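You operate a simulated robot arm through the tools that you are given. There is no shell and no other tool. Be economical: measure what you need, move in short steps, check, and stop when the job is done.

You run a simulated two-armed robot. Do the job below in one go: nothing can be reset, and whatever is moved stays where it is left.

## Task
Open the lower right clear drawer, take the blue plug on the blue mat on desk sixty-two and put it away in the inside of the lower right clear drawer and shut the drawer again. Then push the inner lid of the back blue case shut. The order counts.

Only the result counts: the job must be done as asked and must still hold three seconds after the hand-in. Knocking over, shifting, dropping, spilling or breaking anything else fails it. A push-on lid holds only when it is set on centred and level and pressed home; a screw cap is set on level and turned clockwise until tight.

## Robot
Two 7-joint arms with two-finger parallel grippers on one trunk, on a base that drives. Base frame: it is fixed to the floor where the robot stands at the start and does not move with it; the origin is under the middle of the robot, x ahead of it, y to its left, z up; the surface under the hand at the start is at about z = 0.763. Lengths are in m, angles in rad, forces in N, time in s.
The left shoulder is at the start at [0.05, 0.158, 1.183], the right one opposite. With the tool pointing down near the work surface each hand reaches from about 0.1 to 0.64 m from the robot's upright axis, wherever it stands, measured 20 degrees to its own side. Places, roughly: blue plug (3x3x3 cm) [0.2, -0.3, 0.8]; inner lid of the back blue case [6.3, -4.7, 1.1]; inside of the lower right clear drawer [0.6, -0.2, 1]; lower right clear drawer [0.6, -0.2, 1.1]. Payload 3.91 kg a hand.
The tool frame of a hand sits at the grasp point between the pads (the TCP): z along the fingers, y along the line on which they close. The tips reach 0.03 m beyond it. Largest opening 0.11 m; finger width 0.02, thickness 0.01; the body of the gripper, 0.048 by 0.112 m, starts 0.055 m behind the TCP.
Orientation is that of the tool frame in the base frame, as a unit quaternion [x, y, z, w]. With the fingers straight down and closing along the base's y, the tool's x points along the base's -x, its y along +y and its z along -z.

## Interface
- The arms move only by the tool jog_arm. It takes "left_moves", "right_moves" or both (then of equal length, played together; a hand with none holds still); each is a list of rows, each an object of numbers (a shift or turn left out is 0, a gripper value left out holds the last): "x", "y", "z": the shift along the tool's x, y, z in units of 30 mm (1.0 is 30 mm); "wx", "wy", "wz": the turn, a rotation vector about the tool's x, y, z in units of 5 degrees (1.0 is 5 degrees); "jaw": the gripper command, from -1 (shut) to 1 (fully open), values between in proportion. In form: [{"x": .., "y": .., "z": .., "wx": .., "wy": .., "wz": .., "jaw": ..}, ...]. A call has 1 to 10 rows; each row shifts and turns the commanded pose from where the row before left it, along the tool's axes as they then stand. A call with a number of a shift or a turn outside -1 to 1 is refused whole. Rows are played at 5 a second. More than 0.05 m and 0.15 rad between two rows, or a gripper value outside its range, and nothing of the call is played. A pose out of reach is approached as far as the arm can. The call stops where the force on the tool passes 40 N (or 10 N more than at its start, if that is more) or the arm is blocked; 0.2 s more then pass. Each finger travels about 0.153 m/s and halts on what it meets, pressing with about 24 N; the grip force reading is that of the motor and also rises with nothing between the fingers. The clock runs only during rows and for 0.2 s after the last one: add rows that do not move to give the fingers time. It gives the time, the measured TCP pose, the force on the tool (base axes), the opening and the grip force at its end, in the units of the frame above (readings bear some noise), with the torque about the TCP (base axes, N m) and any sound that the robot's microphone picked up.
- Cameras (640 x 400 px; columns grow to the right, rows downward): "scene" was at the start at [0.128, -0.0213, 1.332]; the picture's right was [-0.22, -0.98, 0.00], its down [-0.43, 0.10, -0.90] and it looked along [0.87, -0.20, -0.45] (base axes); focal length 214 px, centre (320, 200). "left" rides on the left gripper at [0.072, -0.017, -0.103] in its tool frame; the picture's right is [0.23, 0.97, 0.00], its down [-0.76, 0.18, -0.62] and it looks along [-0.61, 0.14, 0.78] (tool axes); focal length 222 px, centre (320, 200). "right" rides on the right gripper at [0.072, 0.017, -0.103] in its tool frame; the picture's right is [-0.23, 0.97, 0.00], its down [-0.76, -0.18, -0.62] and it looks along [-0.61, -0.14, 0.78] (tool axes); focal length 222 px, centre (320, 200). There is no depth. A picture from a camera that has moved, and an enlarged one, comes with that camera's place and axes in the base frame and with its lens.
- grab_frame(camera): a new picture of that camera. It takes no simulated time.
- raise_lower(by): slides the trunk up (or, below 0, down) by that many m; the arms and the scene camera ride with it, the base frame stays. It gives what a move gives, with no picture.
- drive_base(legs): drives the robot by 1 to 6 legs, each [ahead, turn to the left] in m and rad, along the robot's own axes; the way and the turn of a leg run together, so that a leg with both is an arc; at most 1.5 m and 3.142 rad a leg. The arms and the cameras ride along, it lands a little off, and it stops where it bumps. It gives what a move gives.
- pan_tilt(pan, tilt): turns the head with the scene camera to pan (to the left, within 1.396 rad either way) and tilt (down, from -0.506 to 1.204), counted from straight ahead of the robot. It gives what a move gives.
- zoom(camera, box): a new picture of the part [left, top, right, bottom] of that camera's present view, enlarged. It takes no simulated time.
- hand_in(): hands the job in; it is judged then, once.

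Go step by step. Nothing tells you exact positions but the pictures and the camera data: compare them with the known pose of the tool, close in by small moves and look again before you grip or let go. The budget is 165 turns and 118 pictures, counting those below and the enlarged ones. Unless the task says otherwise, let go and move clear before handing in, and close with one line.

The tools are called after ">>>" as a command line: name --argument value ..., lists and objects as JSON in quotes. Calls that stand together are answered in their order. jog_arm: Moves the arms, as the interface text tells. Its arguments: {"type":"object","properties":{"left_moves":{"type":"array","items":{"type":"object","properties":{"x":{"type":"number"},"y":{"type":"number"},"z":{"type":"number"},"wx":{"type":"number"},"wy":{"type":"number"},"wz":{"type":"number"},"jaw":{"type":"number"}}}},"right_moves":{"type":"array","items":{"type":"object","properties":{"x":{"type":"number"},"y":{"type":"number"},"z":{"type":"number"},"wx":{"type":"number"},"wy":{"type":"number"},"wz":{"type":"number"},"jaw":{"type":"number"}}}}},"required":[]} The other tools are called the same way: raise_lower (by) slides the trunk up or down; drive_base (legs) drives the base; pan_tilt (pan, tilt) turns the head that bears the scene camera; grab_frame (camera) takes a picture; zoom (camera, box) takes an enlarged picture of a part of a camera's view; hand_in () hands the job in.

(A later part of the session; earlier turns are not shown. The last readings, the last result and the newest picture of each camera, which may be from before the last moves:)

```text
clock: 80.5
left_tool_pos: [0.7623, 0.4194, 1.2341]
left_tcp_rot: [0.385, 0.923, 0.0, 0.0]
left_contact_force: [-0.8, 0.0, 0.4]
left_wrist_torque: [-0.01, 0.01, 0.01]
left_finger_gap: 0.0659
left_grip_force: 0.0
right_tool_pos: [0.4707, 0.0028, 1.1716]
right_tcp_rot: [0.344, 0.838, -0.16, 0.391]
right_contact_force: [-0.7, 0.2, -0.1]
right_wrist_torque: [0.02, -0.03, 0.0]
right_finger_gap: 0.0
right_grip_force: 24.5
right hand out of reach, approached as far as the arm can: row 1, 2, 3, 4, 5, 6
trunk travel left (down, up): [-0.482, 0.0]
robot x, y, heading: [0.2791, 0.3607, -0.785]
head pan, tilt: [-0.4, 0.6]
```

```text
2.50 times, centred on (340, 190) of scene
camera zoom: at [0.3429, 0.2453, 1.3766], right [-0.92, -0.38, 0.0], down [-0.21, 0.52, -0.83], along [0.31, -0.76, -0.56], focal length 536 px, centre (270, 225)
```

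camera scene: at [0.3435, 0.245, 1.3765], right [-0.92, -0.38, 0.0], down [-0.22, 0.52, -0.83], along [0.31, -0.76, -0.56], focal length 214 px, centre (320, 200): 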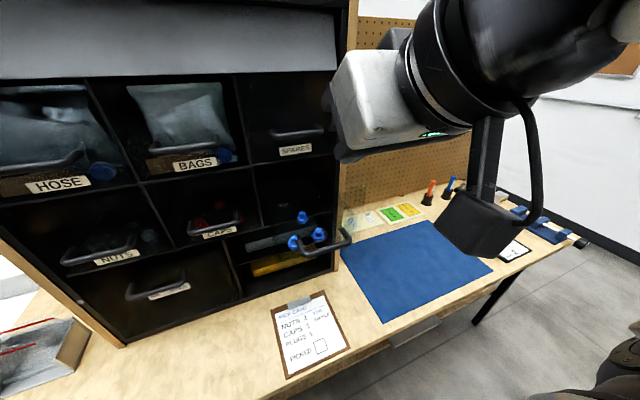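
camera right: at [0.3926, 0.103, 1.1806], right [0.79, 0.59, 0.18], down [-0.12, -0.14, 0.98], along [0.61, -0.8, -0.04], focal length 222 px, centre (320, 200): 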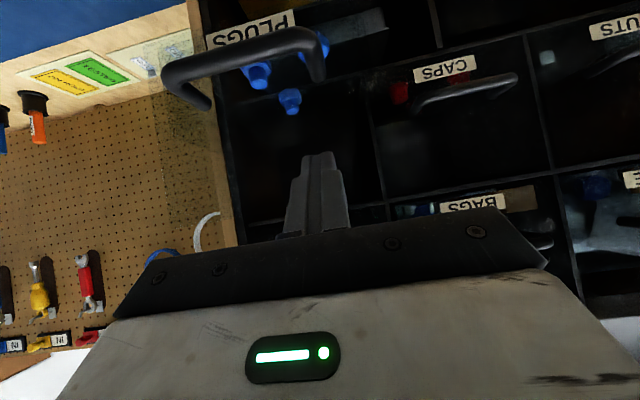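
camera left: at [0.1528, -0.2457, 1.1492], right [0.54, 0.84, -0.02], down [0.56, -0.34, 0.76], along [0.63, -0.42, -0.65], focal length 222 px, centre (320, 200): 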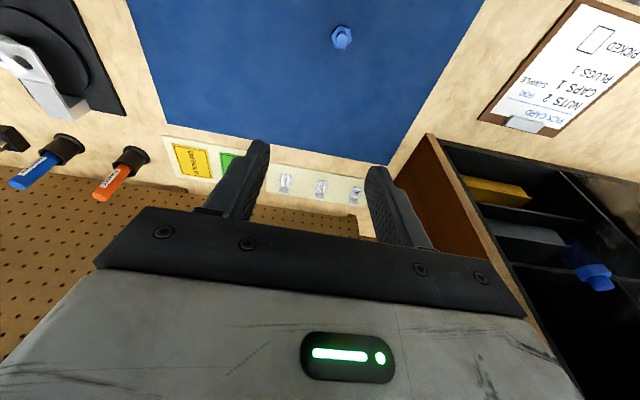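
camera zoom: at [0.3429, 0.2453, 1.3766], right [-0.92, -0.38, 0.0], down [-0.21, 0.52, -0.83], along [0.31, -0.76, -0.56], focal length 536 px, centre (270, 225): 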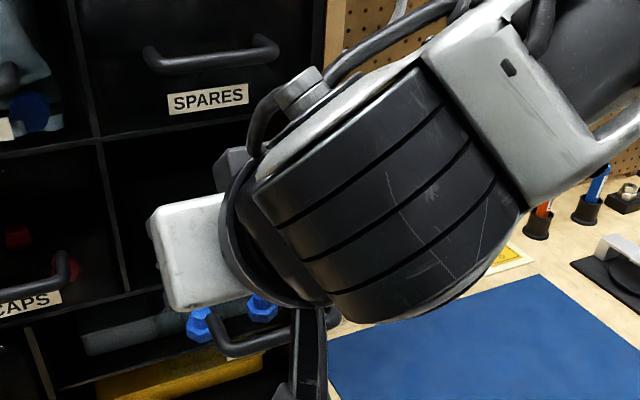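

The arm is too cramped at this distance and drifted toward the drawer, without contact. I'll back the base 0.15 m straight away, which also clears the hand.

>>> drive_base --legs '[[-0.17, 0]]'

>>> grab_frame --camera "scene"

```text
clock: 81.9
left_tool_pos: [0.6425, 0.5386, 1.2349]
left_tcp_rot: [0.385, 0.923, 0.0, -0.001]
left_contact_force: [-0.1, 0.4, -0.3]
left_wrist_torque: [0.01, -0.01, -0.02]
left_finger_gap: 0.0661
left_grip_force: 0.0
right_tool_pos: [0.3506, 0.1218, 1.1714]
right_tcp_rot: [0.345, 0.838, -0.16, 0.391]
right_contact_force: [-0.5, 0.3, -0.5]
right_wrist_torque: [-0.01, 0.02, -0.02]
right_finger_gap: 0.0
right_grip_force: 23.5
trunk travel left (down, up): [-0.482, 0.0]
robot x, y, heading: [0.1628, 0.4713, -0.781]
head pan, tilt: [-0.4, 0.6]
```

```text
54 pictures are left
camera scene: at [0.2229, 0.364, 1.3766], right [-0.92, -0.38, 0.0], down [-0.21, 0.52, -0.83], along [0.31, -0.76, -0.56], focal length 214 px, centre (320, 200)
```

scene: 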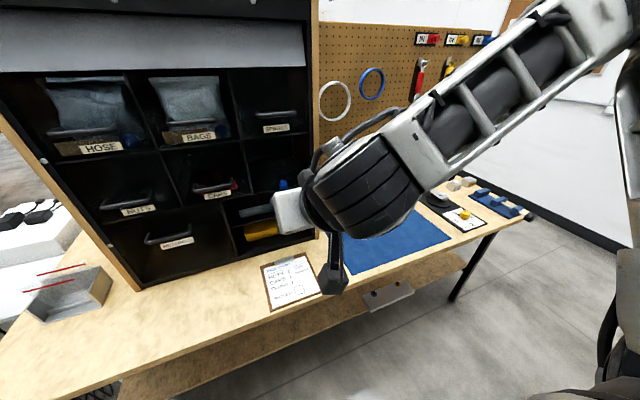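

Now there's room. Lowering the trunk so the tip matches the bar height and shifting sideways to the bar's centre.

>>> raise_lower --by -0.066

>>> jog_arm --right_moves '[{"y": -0.75}, {"y": -0.72}, {}]'

>>> grab_frame --camera "right"

```text
clock: 83.0
left_tool_pos: [0.6414, 0.5383, 1.1675]
left_tcp_rot: [0.385, 0.923, 0.001, 0.0]
left_contact_force: [-0.7, 1.1, -0.7]
left_wrist_torque: [-0.01, -0.01, -0.02]
left_finger_gap: 0.066
left_grip_force: 0.1
right_tool_pos: [0.3512, 0.1212, 1.1062]
right_tcp_rot: [0.344, 0.838, -0.16, 0.392]
right_contact_force: [-0.1, 1.1, 0.1]
right_wrist_torque: [0.02, -0.01, 0.01]
right_finger_gap: 0.0
right_grip_force: 23.9
trunk travel left (down, up): [-0.416, 0.066]
robot x, y, heading: [0.1656, 0.4724, -0.779]
head pan, tilt: [-0.4, 0.6]
```

```text
clock: 83.8
left_tool_pos: [0.6441, 0.5381, 1.1669]
left_tcp_rot: [0.385, 0.923, 0.0, -0.001]
left_contact_force: [-0.5, 0.2, 0.5]
left_wrist_torque: [0.01, 0.03, 0.01]
left_finger_gap: 0.0661
left_grip_force: 0.1
right_tool_pos: [0.3351, 0.0832, 1.1097]
right_tcp_rot: [0.344, 0.84, -0.159, 0.389]
right_contact_force: [0.2, -0.2, -0.4]
right_wrist_torque: [-0.03, 0.01, 0.01]
right_finger_gap: 0.0
right_grip_force: 24.2
right hand out of reach, approached as far as the arm can: row 1, 2
trunk travel left (down, up): [-0.416, 0.066]
robot x, y, heading: [0.1686, 0.4748, -0.778]
head pan, tilt: [-0.4, 0.6]
```

```text
53 pictures are left
camera right: at [0.2566, 0.1836, 1.1193], right [0.79, 0.59, 0.17], down [-0.11, -0.14, 0.98], along [0.6, -0.8, -0.04], focal length 222 px, centre (320, 200)
```

right: 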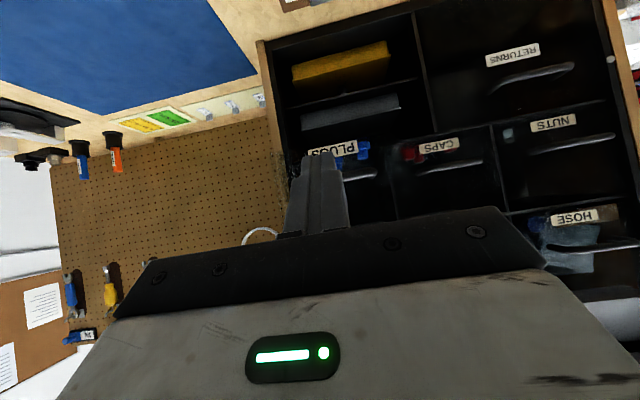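

I'll check the drawer state from the scene camera.

>>> zoom --camera "scene" --box '[180, 90, 380, 260]'

>>> zoom --camera "right" --box '[260, 100, 460, 230]'

```text
2.35 times, centred on (280, 175) of scene
camera zoom: at [0.2237, 0.3635, 1.3105], right [-0.92, -0.38, 0.0], down [-0.22, 0.52, -0.83], along [0.31, -0.76, -0.56], focal length 505 px, centre (414, 259)
```

zoom: 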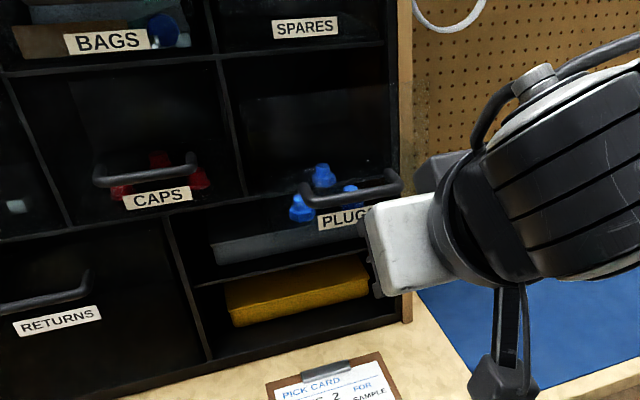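

```text
3.08 times, centred on (360, 165) of right
camera zoom: at [0.2566, 0.1836, 1.1193], right [0.79, 0.59, 0.17], down [-0.11, -0.14, 0.98], along [0.6, -0.8, -0.04], focal length 684 px, centre (197, 308)
```

zoom: 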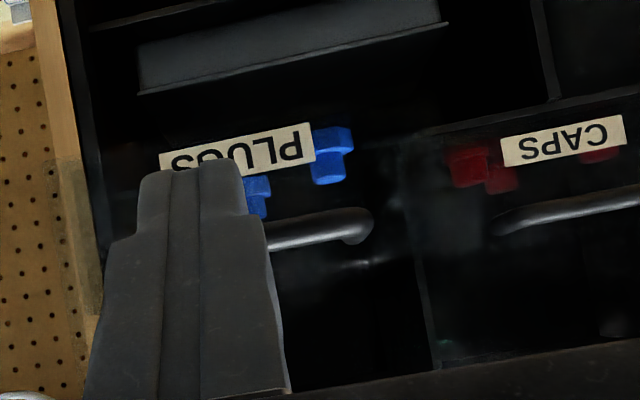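

The drawer is still open, though possibly nudged in slightly. Approaching with the base 8 cm, then pushing with the arm.

>>> drive_base --legs '[[0.08, 0]]'

>>> grab_frame --camera "right"

>>> zoom --camera "scene" --box '[200, 110, 400, 270]'

```text
clock: 84.8
left_tool_pos: [0.7004, 0.4814, 1.1679]
left_tcp_rot: [0.386, 0.923, 0.002, -0.002]
left_contact_force: [0.0, -0.4, -0.1]
left_wrist_torque: [0.01, -0.01, 0.02]
left_finger_gap: 0.0661
left_grip_force: 0.1
right_tool_pos: [0.3919, 0.0264, 1.1089]
right_tcp_rot: [0.344, 0.839, -0.159, 0.39]
right_contact_force: [0.6, 0.9, 0.0]
right_wrist_torque: [-0.01, 0.0, 0.01]
right_finger_gap: 0.0
right_grip_force: 23.7
trunk travel left (down, up): [-0.416, 0.066]
robot x, y, heading: [0.2229, 0.4185, -0.777]
head pan, tilt: [-0.4, 0.6]
```

```text
50 pictures are left
camera right: at [0.3139, 0.1271, 1.1191], right [0.79, 0.59, 0.17], down [-0.11, -0.14, 0.98], along [0.6, -0.8, -0.04], focal length 222 px, centre (320, 200)
```

right: 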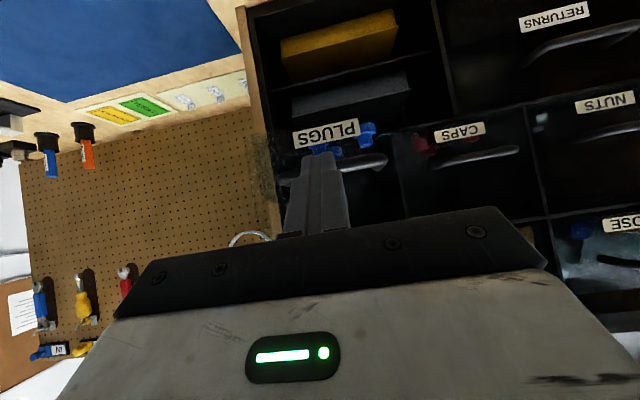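

```text
2.50 times, centred on (300, 190) of scene
camera zoom: at [0.2809, 0.3067, 1.3104], right [-0.92, -0.38, 0.0], down [-0.22, 0.52, -0.82], along [0.31, -0.76, -0.57], focal length 536 px, centre (370, 225)
```

zoom: 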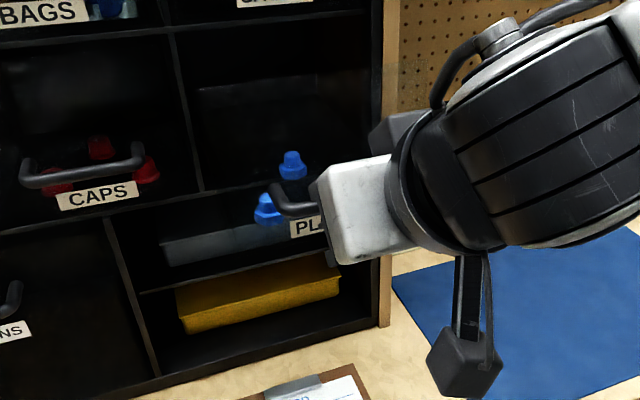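

The tip is level with the bar, about 2 cm away. Pushing straight forward in steps.

>>> jog_arm --right_moves '[{"z": 0.51, "x": -0.43}, {"z": 0.51, "x": -0.43}, {"z": 0.51, "x": -0.43}, {}]'

>>> grab_frame --camera "right"

```text
clock: 85.8
left_tool_pos: [0.7003, 0.482, 1.169]
left_tcp_rot: [0.385, 0.923, 0.001, -0.001]
left_contact_force: [0.2, 0.6, 0.5]
left_wrist_torque: [0.0, -0.03, 0.0]
left_finger_gap: 0.066
left_grip_force: 0.1
right_tool_pos: [0.4347, -0.0153, 1.1092]
right_tcp_rot: [0.344, 0.839, -0.159, 0.39]
right_contact_force: [0.6, 0.1, 0.4]
right_wrist_torque: [0.0, 0.02, 0.02]
right_finger_gap: 0.0
right_grip_force: 23.8
trunk travel left (down, up): [-0.416, 0.066]
robot x, y, heading: [0.2203, 0.4192, -0.78]
head pan, tilt: [-0.4, 0.6]
```

```text
48 pictures are left
camera right: at [0.3564, 0.0852, 1.119], right [0.79, 0.59, 0.17], down [-0.11, -0.14, 0.98], along [0.61, -0.8, -0.04], focal length 222 px, centre (320, 200)
```

right: 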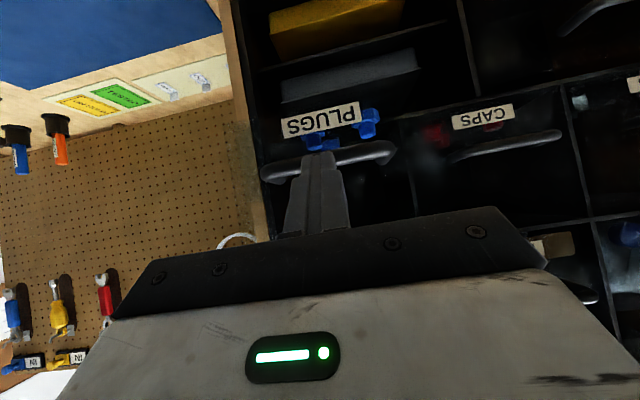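

No contact yet; the bar is about 2 cm further. Continuing.

>>> jog_arm --right_moves '[{"z": 0.51, "x": -0.43}, {"z": 0.51, "x": -0.43}, {"z": 0.26, "x": -0.21}, {}]'

>>> grab_frame --camera "right"

>>> zoom --camera "scene" --box '[200, 110, 400, 270]'

```text
clock: 86.8
left_tool_pos: [0.7003, 0.4823, 1.1672]
left_tcp_rot: [0.385, 0.923, 0.0, 0.0]
left_contact_force: [0.4, 0.1, 0.7]
left_wrist_torque: [0.01, 0.01, 0.02]
left_finger_gap: 0.0659
left_grip_force: 0.0
right_tool_pos: [0.47, -0.0498, 1.1103]
right_tcp_rot: [0.345, 0.839, -0.16, 0.39]
right_contact_force: [-0.4, 0.2, 2.1]
right_wrist_torque: [0.0, -0.06, -0.02]
right_finger_gap: 0.0
right_grip_force: 24.0
trunk travel left (down, up): [-0.416, 0.066]
robot x, y, heading: [0.2157, 0.4206, -0.777]
head pan, tilt: [-0.4, 0.6]
```

```text
47 pictures are left
camera right: at [0.3917, 0.05, 1.1194], right [0.79, 0.59, 0.17], down [-0.12, -0.14, 0.98], along [0.61, -0.8, -0.04], focal length 222 px, centre (320, 200)
```

right: 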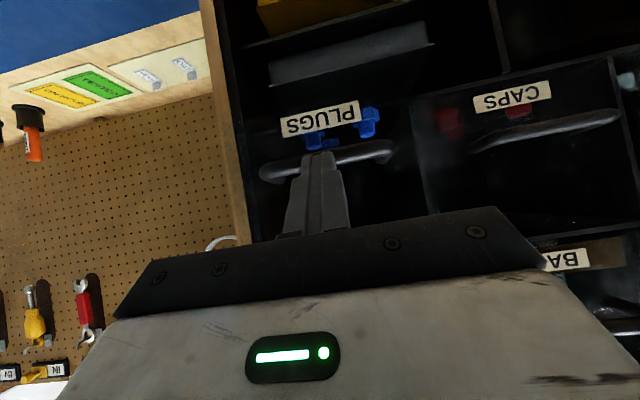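

```text
2.50 times, centred on (300, 190) of scene
camera zoom: at [0.2801, 0.3076, 1.3105], right [-0.92, -0.38, 0.0], down [-0.22, 0.52, -0.83], along [0.31, -0.76, -0.56], focal length 536 px, centre (370, 225)
```

zoom: 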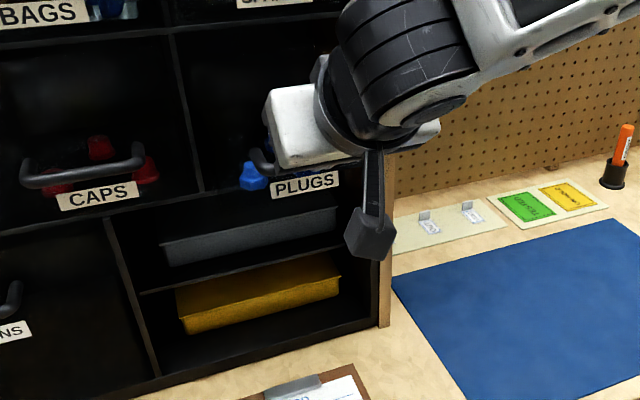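

Contact has been made and the drawer is moving in. Continuing the push.

>>> jog_arm --right_moves '[{"z": 0.4, "x": -0.335}, {"z": 0.4, "x": -0.335}, {"z": 0.4, "x": -0.335}, {}]'

>>> grab_frame --camera "right"

>>> zoom --camera "scene" --box '[200, 110, 400, 270]'

```text
clock: 87.8
left_tool_pos: [0.6995, 0.4831, 1.168]
left_tcp_rot: [0.386, 0.923, 0.0, 0.0]
left_contact_force: [0.3, 0.0, -0.2]
left_wrist_torque: [0.0, 0.03, 0.0]
left_finger_gap: 0.066
left_grip_force: 0.1
right_tool_pos: [0.5026, -0.0837, 1.109]
right_tcp_rot: [0.345, 0.839, -0.16, 0.39]
right_contact_force: [-0.6, -0.1, 0.1]
right_wrist_torque: [0.02, -0.04, 0.01]
right_finger_gap: 0.0004
right_grip_force: 24.6
trunk travel left (down, up): [-0.416, 0.066]
robot x, y, heading: [0.2195, 0.4164, -0.779]
head pan, tilt: [-0.4, 0.6]
```

```text
45 pictures are left
camera right: at [0.4247, 0.0174, 1.1189], right [0.79, 0.59, 0.17], down [-0.11, -0.14, 0.98], along [0.61, -0.8, -0.04], focal length 222 px, centre (320, 200)
```

right: 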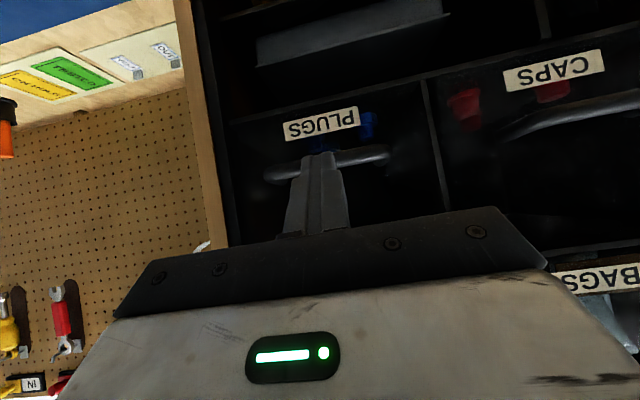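

```text
2.50 times, centred on (300, 190) of scene
camera zoom: at [0.2801, 0.3075, 1.3105], right [-0.92, -0.38, 0.0], down [-0.22, 0.52, -0.83], along [0.31, -0.76, -0.56], focal length 536 px, centre (370, 225)
```

zoom: 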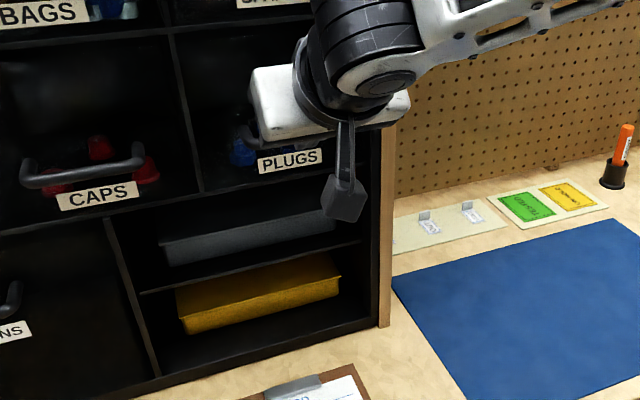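

Nearly shut. Pushing home with fine steps until the stop is felt.

>>> jog_arm --right_moves '[{"z": 0.153, "x": -0.129}, {"z": 0.153, "x": -0.129}, {"z": 0.153, "x": -0.129}, {"z": 0.153, "x": -0.129}, {}]'

```text
clock: 88.7
left_tool_pos: [0.6958, 0.4824, 1.1691]
left_tcp_rot: [0.385, 0.923, 0.0, 0.002]
left_contact_force: [-0.2, -0.5, 0.3]
left_wrist_torque: [0.0, 0.01, -0.02]
left_finger_gap: 0.0661
left_grip_force: 0.1
right_tool_pos: [0.5097, -0.0897, 1.11]
right_tcp_rot: [0.344, 0.84, -0.157, 0.388]
right_contact_force: [-20.0, 13.4, 12.1]
right_wrist_torque: [0.03, 0.23, -0.01]
right_finger_gap: 0.0001
right_grip_force: 24.1
trunk travel left (down, up): [-0.416, 0.066]
robot x, y, heading: [0.2198, 0.4177, -0.776]
head pan, tilt: [-0.4, 0.6]
stopped in row 4 (right hand): the force on the tool passed its limit at 47 N (the readings are from after the stop); the commanded pose is now the measured one
```

A hard stop was reached, so the drawer should be shut. Backing off and checking.

>>> jog_arm --right_moves '[{"z": -0.51, "x": 0.43}, {"z": -0.51, "x": 0.43}, {"z": -0.51, "x": 0.43}, {"z": -0.51, "x": 0.43}]'

>>> drive_base --legs '[[-0.3, 0]]'

>>> grab_frame --camera "scene"

>>> zoom --camera "scene" --box '[160, 60, 400, 260]'

```text
clock: 89.7
left_tool_pos: [0.6989, 0.4822, 1.1689]
left_tcp_rot: [0.386, 0.922, 0.0, -0.002]
left_contact_force: [-0.2, 0.4, -0.4]
left_wrist_torque: [0.01, 0.02, 0.02]
left_finger_gap: 0.0659
left_grip_force: 0.0
right_tool_pos: [0.4548, -0.0363, 1.1087]
right_tcp_rot: [0.344, 0.841, -0.157, 0.387]
right_contact_force: [0.3, 0.0, -0.3]
right_wrist_torque: [0.0, 0.0, 0.01]
right_finger_gap: 0.0
right_grip_force: 23.9
trunk travel left (down, up): [-0.416, 0.066]
robot x, y, heading: [0.2206, 0.418, -0.781]
head pan, tilt: [-0.4, 0.6]
```

```text
clock: 91.7
left_tool_pos: [0.4862, 0.6914, 1.168]
left_tcp_rot: [0.386, 0.923, 0.001, -0.001]
left_contact_force: [-0.3, 0.0, 0.1]
left_wrist_torque: [0.0, 0.0, 0.0]
left_finger_gap: 0.066
left_grip_force: 0.0
right_tool_pos: [0.244, 0.1733, 1.1075]
right_tcp_rot: [0.343, 0.841, -0.157, 0.387]
right_contact_force: [-0.4, 0.1, 0.0]
right_wrist_torque: [0.0, 0.01, -0.02]
right_finger_gap: 0.0
right_grip_force: 23.8
trunk travel left (down, up): [-0.416, 0.066]
robot x, y, heading: [0.0072, 0.6275, -0.782]
head pan, tilt: [-0.4, 0.6]
```

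```text
43 pictures are left
camera scene: at [0.0675, 0.518, 1.3106], right [-0.93, -0.38, 0.0], down [-0.21, 0.52, -0.83], along [0.31, -0.76, -0.56], focal length 214 px, centre (320, 200)
```

scene: 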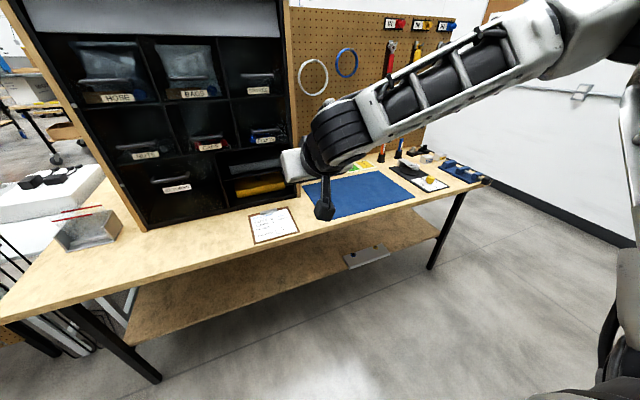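

```text
2.00 times, centred on (280, 160) of scene
camera zoom: at [0.0675, 0.518, 1.3106], right [-0.93, -0.38, 0.0], down [-0.21, 0.52, -0.83], along [0.31, -0.76, -0.56], focal length 429 px, centre (400, 280)
```

zoom: 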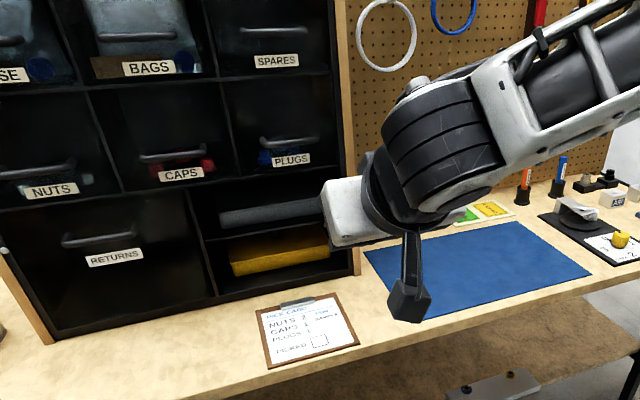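

The drawer is shut, flush with its neighbours. Next is the blue case near (6.3,-4.7). I'll look toward it to plan the drive.

>>> pan_tilt --pan 0.5 --tilt 0.25

>>> grab_frame --camera "scene"

>>> pan_tilt --pan 1.2 --tilt 0.35

>>> grab_frame --camera "scene"

```text
clock: 92.9
left_tool_pos: [0.4884, 0.6897, 1.1689]
left_tcp_rot: [0.386, 0.922, 0.0, -0.001]
left_contact_force: [0.1, 0.4, -0.1]
left_wrist_torque: [-0.02, -0.03, 0.0]
left_finger_gap: 0.066
left_grip_force: 0.0
right_tool_pos: [0.2442, 0.1734, 1.1081]
right_tcp_rot: [0.344, 0.841, -0.157, 0.386]
right_contact_force: [0.1, -0.1, 0.2]
right_wrist_torque: [0.0, 0.02, 0.0]
right_finger_gap: 0.0002
right_grip_force: 23.6
trunk travel left (down, up): [-0.416, 0.066]
robot x, y, heading: [0.0082, 0.6307, -0.786]
head pan, tilt: [0.499, 0.25]
```

```text
41 pictures are left
camera scene: at [0.124, 0.5732, 1.3427], right [-0.28, -0.96, 0.0], down [-0.24, 0.07, -0.97], along [0.93, -0.27, -0.25], focal length 214 px, centre (320, 200)
```

scene: 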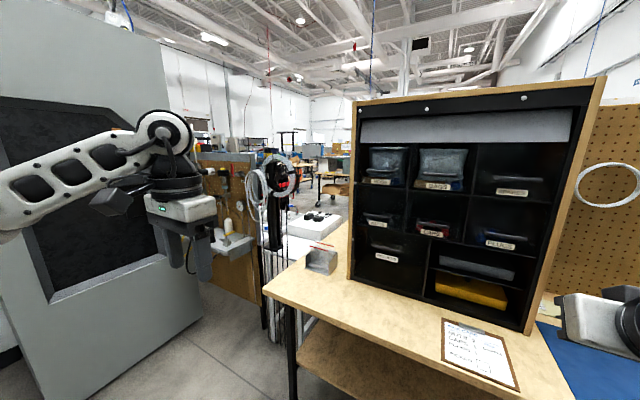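

```text
clock: 94.0
left_tool_pos: [0.4883, 0.6903, 1.1677]
left_tcp_rot: [0.386, 0.922, 0.001, 0.0]
left_contact_force: [-0.7, 0.8, -0.6]
left_wrist_torque: [0.02, 0.06, 0.01]
left_finger_gap: 0.0662
left_grip_force: 0.1
right_tool_pos: [0.2457, 0.1735, 1.1083]
right_tcp_rot: [0.346, 0.841, -0.158, 0.385]
right_contact_force: [-0.8, 0.0, -0.6]
right_wrist_torque: [0.01, 0.0, 0.0]
right_finger_gap: 0.0
right_grip_force: 24.0
trunk travel left (down, up): [-0.416, 0.066]
robot x, y, heading: [0.0073, 0.6245, -0.779]
head pan, tilt: [1.201, 0.351]
```

```text
40 pictures are left
camera scene: at [0.1195, 0.6371, 1.3333], right [0.41, -0.91, 0.0], down [-0.31, -0.14, -0.94], along [0.86, 0.38, -0.34], focal length 214 px, centre (320, 200)
```

scene: 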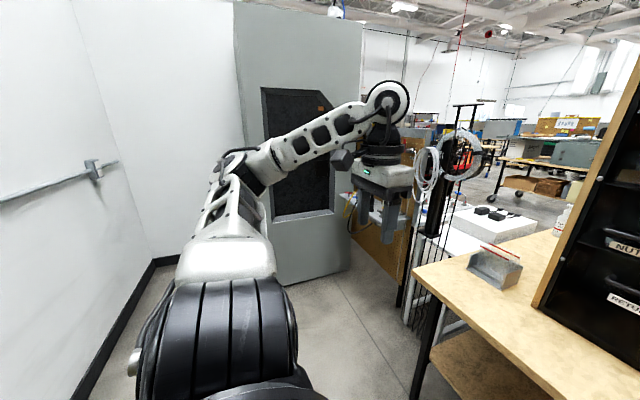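

The left side looks blocked by a rack and machine, while the right end of the desk has a ~1.8 m corridor to the wall. I'll untilt the right hand, turn right and look along that way.

>>> jog_arm --right_moves '[{"wy": 1}, {"wy": 1}, {"wy": 1}, {"wy": 1}, {"wy": 1}, {"wy": 1}, {"wy": 1}, {"wy": 1}, {"wy": 1}, {"wy": 1}]'

>>> pan_tilt --pan 0 --tilt 0.4

>>> drive_base --legs '[[0, -1.57]]'

>>> grab_frame --camera "scene"

```text
clock: 96.2
left_tool_pos: [0.4876, 0.6916, 1.1687]
left_tcp_rot: [0.386, 0.923, 0.0, 0.0]
left_contact_force: [0.8, -0.4, 0.3]
left_wrist_torque: [0.02, -0.01, 0.0]
left_finger_gap: 0.0662
left_grip_force: 0.1
right_tool_pos: [0.2386, 0.1724, 1.1071]
right_tcp_rot: [0.38, 0.925, 0.004, -0.005]
right_contact_force: [0.7, -0.3, 0.0]
right_wrist_torque: [-0.05, -0.02, 0.01]
right_finger_gap: 0.0
right_grip_force: 23.9
right hand out of reach, approached as far as the arm can: row 10
trunk travel left (down, up): [-0.416, 0.066]
robot x, y, heading: [0.0104, 0.6232, -0.783]
head pan, tilt: [1.201, 0.351]
```

```text
clock: 97.6
left_tool_pos: [0.4877, 0.6927, 1.1681]
left_tcp_rot: [0.386, 0.923, 0.0, -0.001]
left_contact_force: [-0.4, -1.3, 0.2]
left_wrist_torque: [-0.02, 0.03, 0.03]
left_finger_gap: 0.0659
left_grip_force: 0.0
right_tool_pos: [0.2383, 0.1732, 1.1084]
right_tcp_rot: [0.379, 0.925, 0.003, -0.005]
right_contact_force: [0.1, -0.5, -0.4]
right_wrist_torque: [-0.01, 0.0, 0.01]
right_finger_gap: 0.0
right_grip_force: 24.0
trunk travel left (down, up): [-0.416, 0.066]
robot x, y, heading: [0.0071, 0.6295, -0.782]
head pan, tilt: [0.0, 0.4]
```

```text
clock: 101.8
left_tool_pos: [0.0771, 0.1491, 1.1689]
left_tcp_rot: [0.922, 0.387, 0.0, 0.0]
left_contact_force: [0.1, 0.4, 0.5]
left_wrist_torque: [-0.03, 0.04, 0.0]
left_finger_gap: 0.0662
left_grip_force: 0.0
right_tool_pos: [-0.4434, 0.3901, 1.1067]
right_tcp_rot: [0.919, 0.393, 0.006, -0.002]
right_contact_force: [-0.4, 0.2, -0.2]
right_wrist_torque: [0.05, 0.01, -0.01]
right_finger_gap: 0.0001
right_grip_force: 24.7
trunk travel left (down, up): [-0.416, 0.066]
robot x, y, heading: [0.0107, 0.628, -2.333]
head pan, tilt: [0.0, 0.4]
```

```text
39 pictures are left
camera scene: at [-0.086, 0.532, 1.3287], right [-0.72, 0.69, 0.0], down [0.27, 0.28, -0.92], along [-0.64, -0.66, -0.39], focal length 214 px, centre (320, 200)
```

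scene: 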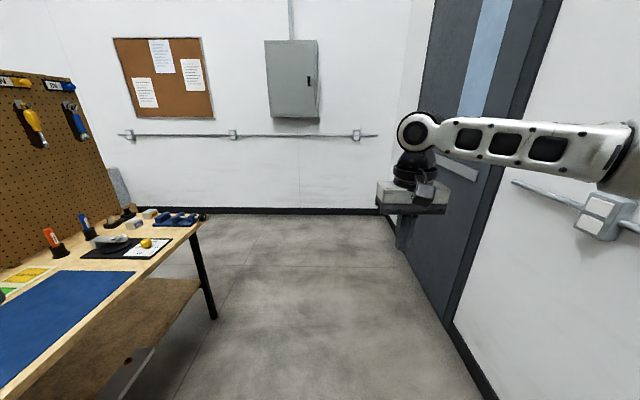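

The corridor is clear. Driving 2.05 m along, then turning left to face past the pegboard.

>>> drive_base --legs '[[1.2, 0], [0.8, 0], [0, 1.55]]'

>>> pan_tilt --pan 0 --tilt 0.25

>>> grab_frame --camera "scene"

```text
clock: 115.5
left_tool_pos: [-0.9175, -0.7507, 1.1674]
left_tcp_rot: [0.398, 0.917, 0.001, -0.001]
left_contact_force: [0.2, -0.1, 0.3]
left_wrist_torque: [0.04, 0.03, 0.01]
left_finger_gap: 0.066
left_grip_force: 0.1
right_tool_pos: [-1.1805, -1.2628, 1.108]
right_tcp_rot: [0.392, 0.92, 0.004, -0.005]
right_contact_force: [-0.3, 0.0, -0.4]
right_wrist_torque: [-0.02, -0.02, 0.01]
right_finger_gap: 0.0001
right_grip_force: 24.4
trunk travel left (down, up): [-0.416, 0.066]
robot x, y, heading: [-1.4011, -0.8027, -0.81]
head pan, tilt: [0.0, 0.4]
```

```text
clock: 116.2
left_tool_pos: [-0.9183, -0.7512, 1.1689]
left_tcp_rot: [0.397, 0.918, 0.0, -0.002]
left_contact_force: [0.0, 0.1, -0.1]
left_wrist_torque: [0.03, 0.03, 0.01]
left_finger_gap: 0.066
left_grip_force: 0.1
right_tool_pos: [-1.18, -1.263, 1.1085]
right_tcp_rot: [0.391, 0.92, 0.004, -0.004]
right_contact_force: [0.2, 0.0, 0.4]
right_wrist_torque: [-0.01, -0.03, -0.03]
right_finger_gap: 0.0
right_grip_force: 24.5
trunk travel left (down, up): [-0.416, 0.066]
robot x, y, heading: [-1.4031, -0.8045, -0.811]
head pan, tilt: [0.0, 0.25]
```

```text
38 pictures are left
camera scene: at [-1.3089, -0.8985, 1.3426], right [-0.72, -0.69, 0.0], down [-0.17, 0.18, -0.97], along [0.67, -0.7, -0.25], focal length 214 px, centre (320, 200)
```

scene: 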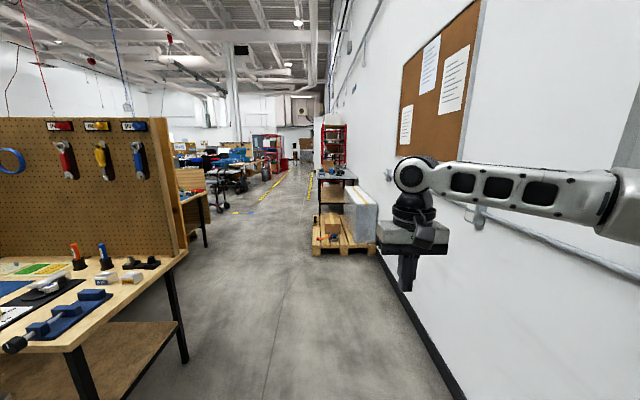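

Through the corridor I see an aisle ahead, with a pallet at right. Driving straight past the pegboard 1.45 m first.

>>> drive_base --legs '[[1.45, 0.03]]'

>>> pan_tilt --pan 0.35 --tilt 0.2

>>> grab_frame --camera "scene"

```text
clock: 123.4
left_tool_pos: [0.0919, -1.7644, 1.1688]
left_tcp_rot: [0.384, 0.923, 0.001, -0.001]
left_contact_force: [-0.9, 0.0, 0.1]
left_wrist_torque: [0.0, 0.01, 0.02]
left_finger_gap: 0.0664
left_grip_force: 0.0
right_tool_pos: [-0.1548, -2.283, 1.1069]
right_tcp_rot: [0.377, 0.926, 0.003, -0.005]
right_contact_force: [1.2, 0.7, 0.4]
right_wrist_torque: [0.02, 0.0, 0.02]
right_finger_gap: 0.0
right_grip_force: 24.3
trunk travel left (down, up): [-0.416, 0.066]
robot x, y, heading: [-0.3879, -1.8265, -0.776]
head pan, tilt: [0.0, 0.25]
```

```text
clock: 124.2
left_tool_pos: [0.0917, -1.763, 1.1681]
left_tcp_rot: [0.384, 0.923, 0.001, -0.001]
left_contact_force: [-2.1, 0.1, 0.5]
left_wrist_torque: [0.01, 0.01, 0.02]
left_finger_gap: 0.066
left_grip_force: 0.1
right_tool_pos: [-0.1553, -2.2834, 1.1071]
right_tcp_rot: [0.378, 0.926, 0.003, -0.004]
right_contact_force: [1.2, -0.1, -0.7]
right_wrist_torque: [0.0, -0.02, 0.0]
right_finger_gap: 0.0
right_grip_force: 23.8
trunk travel left (down, up): [-0.416, 0.066]
robot x, y, heading: [-0.3887, -1.8299, -0.784]
head pan, tilt: [0.351, 0.201]
```

```text
37 pictures are left
camera scene: at [-0.2763, -1.8962, 1.3472], right [-0.42, -0.91, 0.0], down [-0.18, 0.08, -0.98], along [0.89, -0.41, -0.2], focal length 214 px, centre (320, 200)
```

scene: 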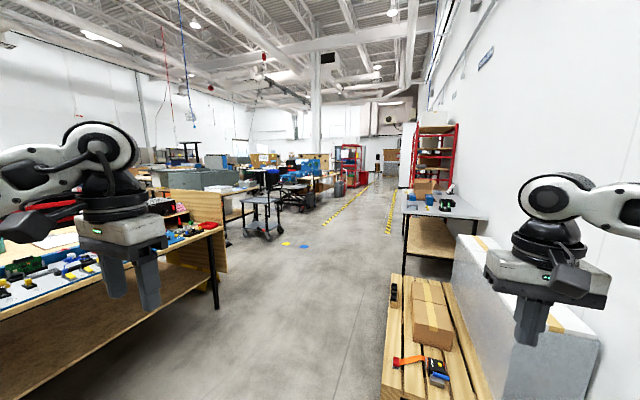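

The target lies nearly at the picture centre, about 7.3 m off. Zooming there.

>>> zoom --camera "scene" --box '[240, 110, 440, 240]'

```text
3.08 times, centred on (340, 175) of scene
camera zoom: at [-0.2763, -1.8962, 1.3472], right [-0.42, -0.91, 0.0], down [-0.18, 0.08, -0.98], along [0.89, -0.41, -0.2], focal length 660 px, centre (258, 277)
```

zoom: 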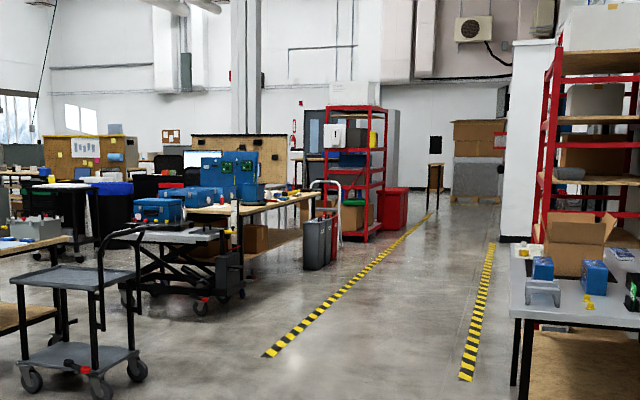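

The back blue case stands open on the wooden bench left of the aisle, behind a lift table. I'll drive into the aisle and closer, then look.

>>> drive_base --legs '[[0, 0.567], [1.5, 0], [0, -0.48], [1.4, 0]]'

>>> pan_tilt --pan 0.3 --tilt 0.25

>>> grab_frame --camera "scene"

```text
clock: 141.1
left_tool_pos: [2.6091, -2.9424, 1.1673]
left_tcp_rot: [0.347, 0.938, 0.0, -0.001]
left_contact_force: [0.1, -0.2, 0.7]
left_wrist_torque: [-0.02, 0.01, 0.0]
left_finger_gap: 0.0661
left_grip_force: 0.0
right_tool_pos: [2.404, -3.4797, 1.1077]
right_tcp_rot: [0.341, 0.94, 0.002, -0.005]
right_contact_force: [0.5, -0.5, -0.7]
right_wrist_torque: [0.0, -0.03, -0.02]
right_finger_gap: 0.0002
right_grip_force: 23.6
trunk travel left (down, up): [-0.416, 0.066]
robot x, y, heading: [2.1333, -3.0447, -0.699]
head pan, tilt: [0.351, 0.201]
```

```text
clock: 141.8
left_tool_pos: [2.6077, -2.9415, 1.1675]
left_tcp_rot: [0.347, 0.938, 0.0, -0.001]
left_contact_force: [-0.9, 0.0, -0.2]
left_wrist_torque: [0.03, 0.0, 0.0]
left_finger_gap: 0.0661
left_grip_force: 0.1
right_tool_pos: [2.404, -3.4798, 1.1075]
right_tcp_rot: [0.341, 0.94, 0.003, -0.005]
right_contact_force: [-0.7, -0.7, 1.2]
right_wrist_torque: [0.0, 0.02, -0.01]
right_finger_gap: 0.0
right_grip_force: 24.2
trunk travel left (down, up): [-0.416, 0.066]
robot x, y, heading: [2.1341, -3.0431, -0.696]
head pan, tilt: [0.3, 0.25]
```

```text
35 pictures are left
camera scene: at [2.2504, -3.1072, 1.3427], right [-0.39, -0.92, 0.0], down [-0.23, 0.1, -0.97], along [0.89, -0.38, -0.25], focal length 214 px, centre (320, 200)
```

scene: 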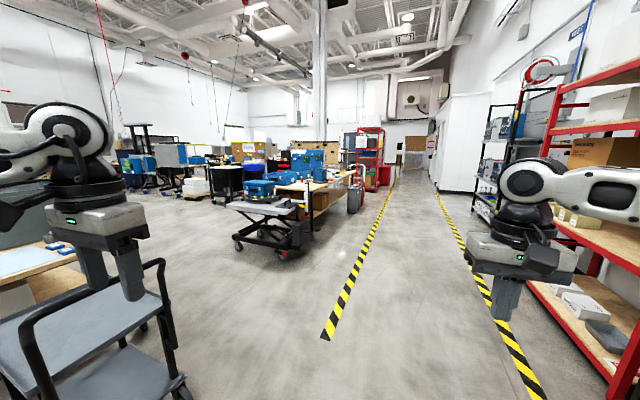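

I'm in the aisle; the lift table and bench are ahead on the left. Zooming on the case.

>>> zoom --camera "scene" --box '[220, 130, 380, 260]'

```text
3.08 times, centred on (300, 195) of scene
camera zoom: at [2.2504, -3.1072, 1.3427], right [-0.39, -0.92, 0.0], down [-0.23, 0.1, -0.97], along [0.89, -0.38, -0.25], focal length 660 px, centre (382, 215)
```

zoom: 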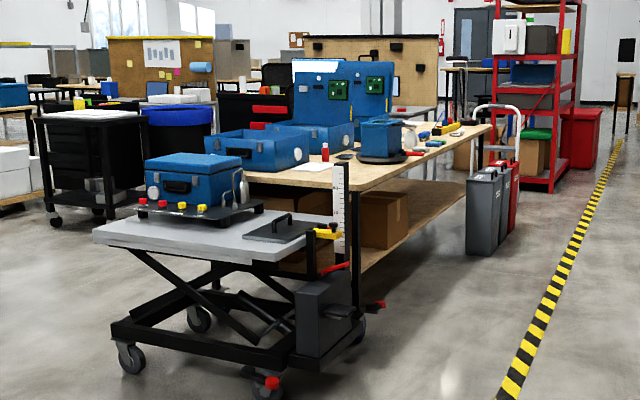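

The back case is on the bench about 0.5 m in from the aisle edge, lid upright with a green board. I'll drive down the aisle until level with it.

>>> drive_base --legs '[[0, -0.03], [1.3, 0], [1.3, 0], [0.7, 0]]'

>>> pan_tilt --pan 1.0 --tilt 0.25

>>> grab_frame --camera "scene"

```text
clock: 158.3
left_tool_pos: [5.0601, -5.1924, 1.1679]
left_tcp_rot: [0.367, 0.93, 0.0, -0.001]
left_contact_force: [0.7, 0.0, 0.4]
left_wrist_torque: [0.02, -0.04, -0.02]
left_finger_gap: 0.0659
left_grip_force: 0.0
right_tool_pos: [4.8316, -5.7213, 1.1074]
right_tcp_rot: [0.361, 0.933, 0.003, -0.006]
right_contact_force: [-0.7, 0.1, -1.0]
right_wrist_torque: [0.0, 0.01, 0.0]
right_finger_gap: 0.0
right_grip_force: 23.8
trunk travel left (down, up): [-0.416, 0.066]
robot x, y, heading: [4.5831, -5.2718, -0.741]
head pan, tilt: [0.3, 0.25]
```

```text
clock: 159.3
left_tool_pos: [5.061, -5.1909, 1.1689]
left_tcp_rot: [0.367, 0.93, 0.001, -0.001]
left_contact_force: [-1.2, -0.3, 0.4]
left_wrist_torque: [0.01, 0.0, 0.0]
left_finger_gap: 0.0658
left_grip_force: 0.1
right_tool_pos: [4.8326, -5.7203, 1.1083]
right_tcp_rot: [0.361, 0.933, 0.003, -0.005]
right_contact_force: [-0.4, -0.3, -1.0]
right_wrist_torque: [0.02, 0.01, 0.0]
right_finger_gap: 0.0001
right_grip_force: 23.8
trunk travel left (down, up): [-0.416, 0.066]
robot x, y, heading: [4.5816, -5.2753, -0.741]
head pan, tilt: [1.0, 0.25]
```

```text
33 pictures are left
camera scene: at [4.7011, -5.2783, 1.3427], right [0.25, -0.97, 0.0], down [-0.24, -0.06, -0.97], along [0.94, 0.25, -0.25], focal length 214 px, centre (320, 200)
```

scene: 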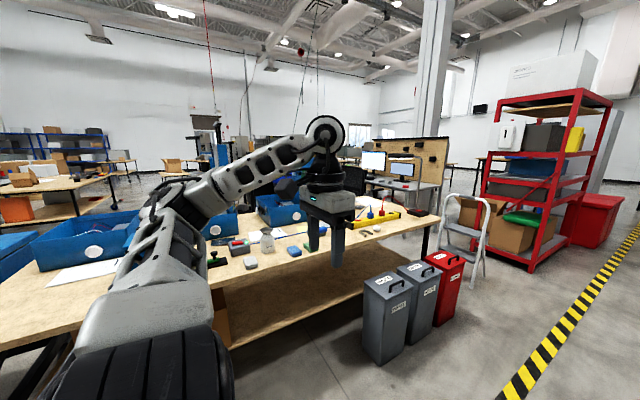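

The left arm hides the case. Turning the robot to face it.

>>> drive_base --legs '[[0, 1.1]]'

>>> pan_tilt --pan 0 --tilt 0.2

>>> grab_frame --camera "scene"

>>> zoom --camera "scene" --box '[230, 120, 410, 240]'

```text
clock: 162.5
left_tool_pos: [4.7221, -4.8089, 1.1677]
left_tcp_rot: [-0.177, 0.984, -0.001, -0.001]
left_contact_force: [0.8, -0.5, -0.4]
left_wrist_torque: [-0.01, 0.02, 0.0]
left_finger_gap: 0.0661
left_grip_force: 0.0
right_tool_pos: [5.0937, -5.2492, 1.1084]
right_tcp_rot: [-0.185, 0.983, -0.001, -0.006]
right_contact_force: [1.0, 0.1, 0.2]
right_wrist_torque: [0.01, 0.03, 0.03]
right_finger_gap: 0.0
right_grip_force: 23.9
trunk travel left (down, up): [-0.416, 0.066]
robot x, y, heading: [4.5844, -5.2741, 0.37]
head pan, tilt: [1.0, 0.25]
```

```text
clock: 163.8
left_tool_pos: [4.7223, -4.8098, 1.1688]
left_tcp_rot: [-0.177, 0.984, -0.001, -0.001]
left_contact_force: [-0.2, 0.4, -1.0]
left_wrist_torque: [0.01, -0.01, -0.03]
left_finger_gap: 0.066
left_grip_force: 0.0
right_tool_pos: [5.0934, -5.2497, 1.1084]
right_tcp_rot: [-0.184, 0.983, 0.0, -0.005]
right_contact_force: [0.2, 0.0, -0.1]
right_wrist_torque: [-0.01, -0.01, -0.02]
right_finger_gap: 0.0
right_grip_force: 24.4
trunk travel left (down, up): [-0.416, 0.066]
robot x, y, heading: [4.5828, -5.2741, 0.364]
head pan, tilt: [0.0, 0.201]
```

```text
32 pictures are left
camera scene: at [4.7055, -5.2272, 1.3473], right [0.36, -0.93, 0.0], down [-0.19, -0.07, -0.98], along [0.91, 0.35, -0.2], focal length 214 px, centre (320, 200)
```

scene: 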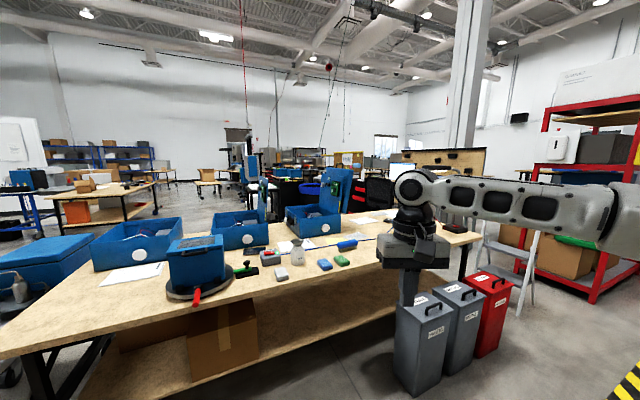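

```text
3.33 times, centred on (320, 180) of scene
camera zoom: at [4.7055, -5.2272, 1.3473], right [0.36, -0.93, 0.0], down [-0.19, -0.07, -0.98], along [0.91, 0.35, -0.2], focal length 715 px, centre (320, 267)
```

zoom: 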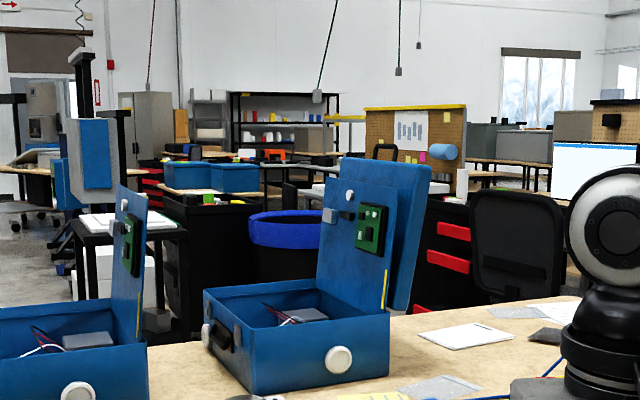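

The back case has an upright inner lid (green board) with the outer lid behind it, standing at t≈1.04–1.3 on the bench, too deep for a reach from the aisle. The far side of the bench looks open, so I'll go around the near end past the lift table.

>>> drive_base --legs '[[0, 1.986], [1.3, 0], [0.6, 0], [0, -1.571]]'

>>> grab_frame --camera "scene"

```text
clock: 181.8
left_tool_pos: [3.2286, -3.4298, 1.1694]
left_tcp_rot: [-0.366, 0.931, -0.001, -0.001]
left_contact_force: [0.3, -0.3, 0.0]
left_wrist_torque: [-0.01, 0.02, 0.03]
left_finger_gap: 0.066
left_grip_force: 0.1
right_tool_pos: [3.7394, -3.6928, 1.1076]
right_tcp_rot: [-0.372, 0.928, -0.001, -0.005]
right_contact_force: [0.4, -0.5, 0.1]
right_wrist_torque: [-0.01, 0.01, 0.01]
right_finger_gap: 0.0
right_grip_force: 24.1
trunk travel left (down, up): [-0.416, 0.066]
robot x, y, heading: [3.2783, -3.9105, 0.762]
head pan, tilt: [0.0, 0.201]
```

```text
30 pictures are left
camera scene: at [3.3727, -3.8209, 1.3473], right [0.69, -0.72, 0.0], down [-0.14, -0.14, -0.98], along [0.71, 0.68, -0.2], focal length 214 px, centre (320, 200)
```

scene: 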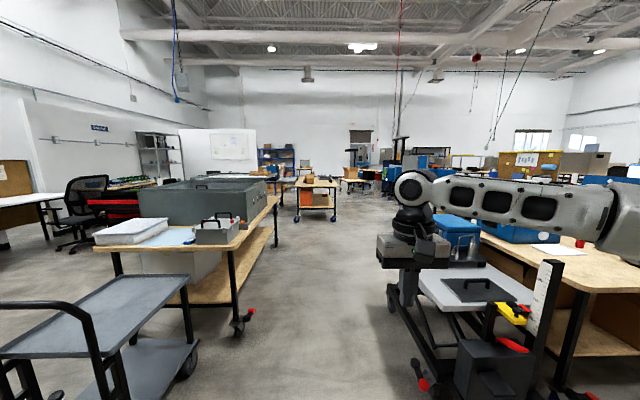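

The passage between the cart and lift table is wide enough. Driving through 2.4 m and turning right behind the bench.

>>> drive_base --legs '[[0, 0.03], [1.4, 0], [1.05, 0], [0, -1.57]]'

>>> grab_frame --camera "scene"

```text
clock: 198.0
left_tool_pos: [5.4909, -2.0984, 1.1683]
left_tcp_rot: [0.383, 0.924, 0.0, -0.001]
left_contact_force: [0.7, -1.0, -0.6]
left_wrist_torque: [0.02, -0.04, 0.04]
left_finger_gap: 0.0661
left_grip_force: 0.0
right_tool_pos: [5.246, -2.6197, 1.1066]
right_tcp_rot: [0.376, 0.927, 0.003, -0.006]
right_contact_force: [-0.4, -0.1, -0.3]
right_wrist_torque: [-0.02, -0.01, -0.03]
right_finger_gap: 0.0
right_grip_force: 23.7
trunk travel left (down, up): [-0.416, 0.066]
robot x, y, heading: [5.0107, -2.1675, -0.77]
head pan, tilt: [0.0, 0.201]
```

```text
29 pictures are left
camera scene: at [5.1045, -2.2602, 1.3473], right [-0.7, -0.72, 0.0], down [-0.14, 0.14, -0.98], along [0.7, -0.68, -0.2], focal length 214 px, centre (320, 200)
```

scene: 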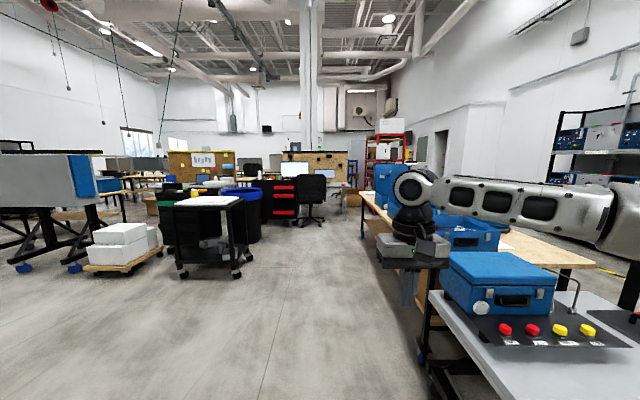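

Open floor behind the bench. Driving about 2.95 m, veering slightly away from the bench, then turning to face it.

>>> drive_base --legs '[[0, 0.055], [1.45, 0], [1.45, 0], [0, -1.64]]'

>>> grab_frame --camera "scene"

```text
clock: 216.4
left_tool_pos: [7.2685, -4.5375, 1.1677]
left_tcp_rot: [0.924, 0.381, 0.002, 0.0]
left_contact_force: [0.4, -0.9, 0.2]
left_wrist_torque: [-0.02, -0.04, -0.02]
left_finger_gap: 0.0659
left_grip_force: 0.0
right_tool_pos: [6.7482, -4.2905, 1.1073]
right_tcp_rot: [0.922, 0.388, 0.007, -0.001]
right_contact_force: [-0.1, -0.1, -0.5]
right_wrist_torque: [0.02, 0.0, -0.05]
right_finger_gap: 0.0
right_grip_force: 24.0
trunk travel left (down, up): [-0.416, 0.066]
robot x, y, heading: [7.2071, -4.0552, -2.349]
head pan, tilt: [0.0, 0.201]
```

```text
28 pictures are left
camera scene: at [7.1081, -4.1533, 1.3473], right [-0.71, 0.7, 0.0], down [0.14, 0.14, -0.98], along [-0.69, -0.7, -0.2], focal length 214 px, centre (320, 200)
```

scene: 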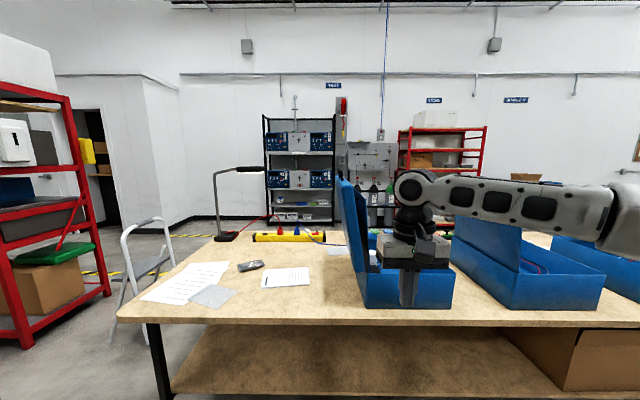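

The case is straight ahead across the bench's far edge. Zooming on its lids.

>>> zoom --camera "scene" --box '[310, 160, 470, 320]'

```text
2.50 times, centred on (390, 240) of scene
camera zoom: at [7.1081, -4.1533, 1.3473], right [-0.71, 0.7, 0.0], down [0.14, 0.14, -0.98], along [-0.69, -0.7, -0.2], focal length 536 px, centre (145, 100)
```

zoom: 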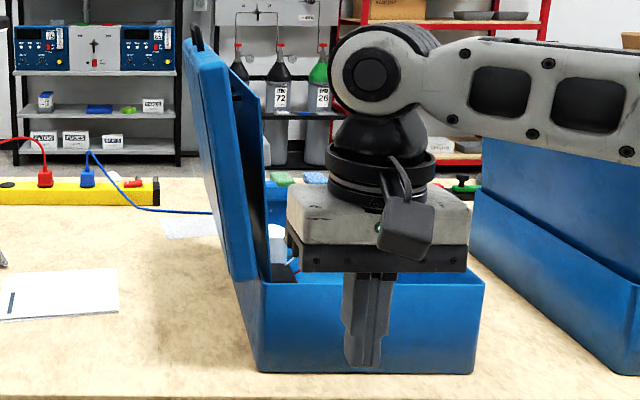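

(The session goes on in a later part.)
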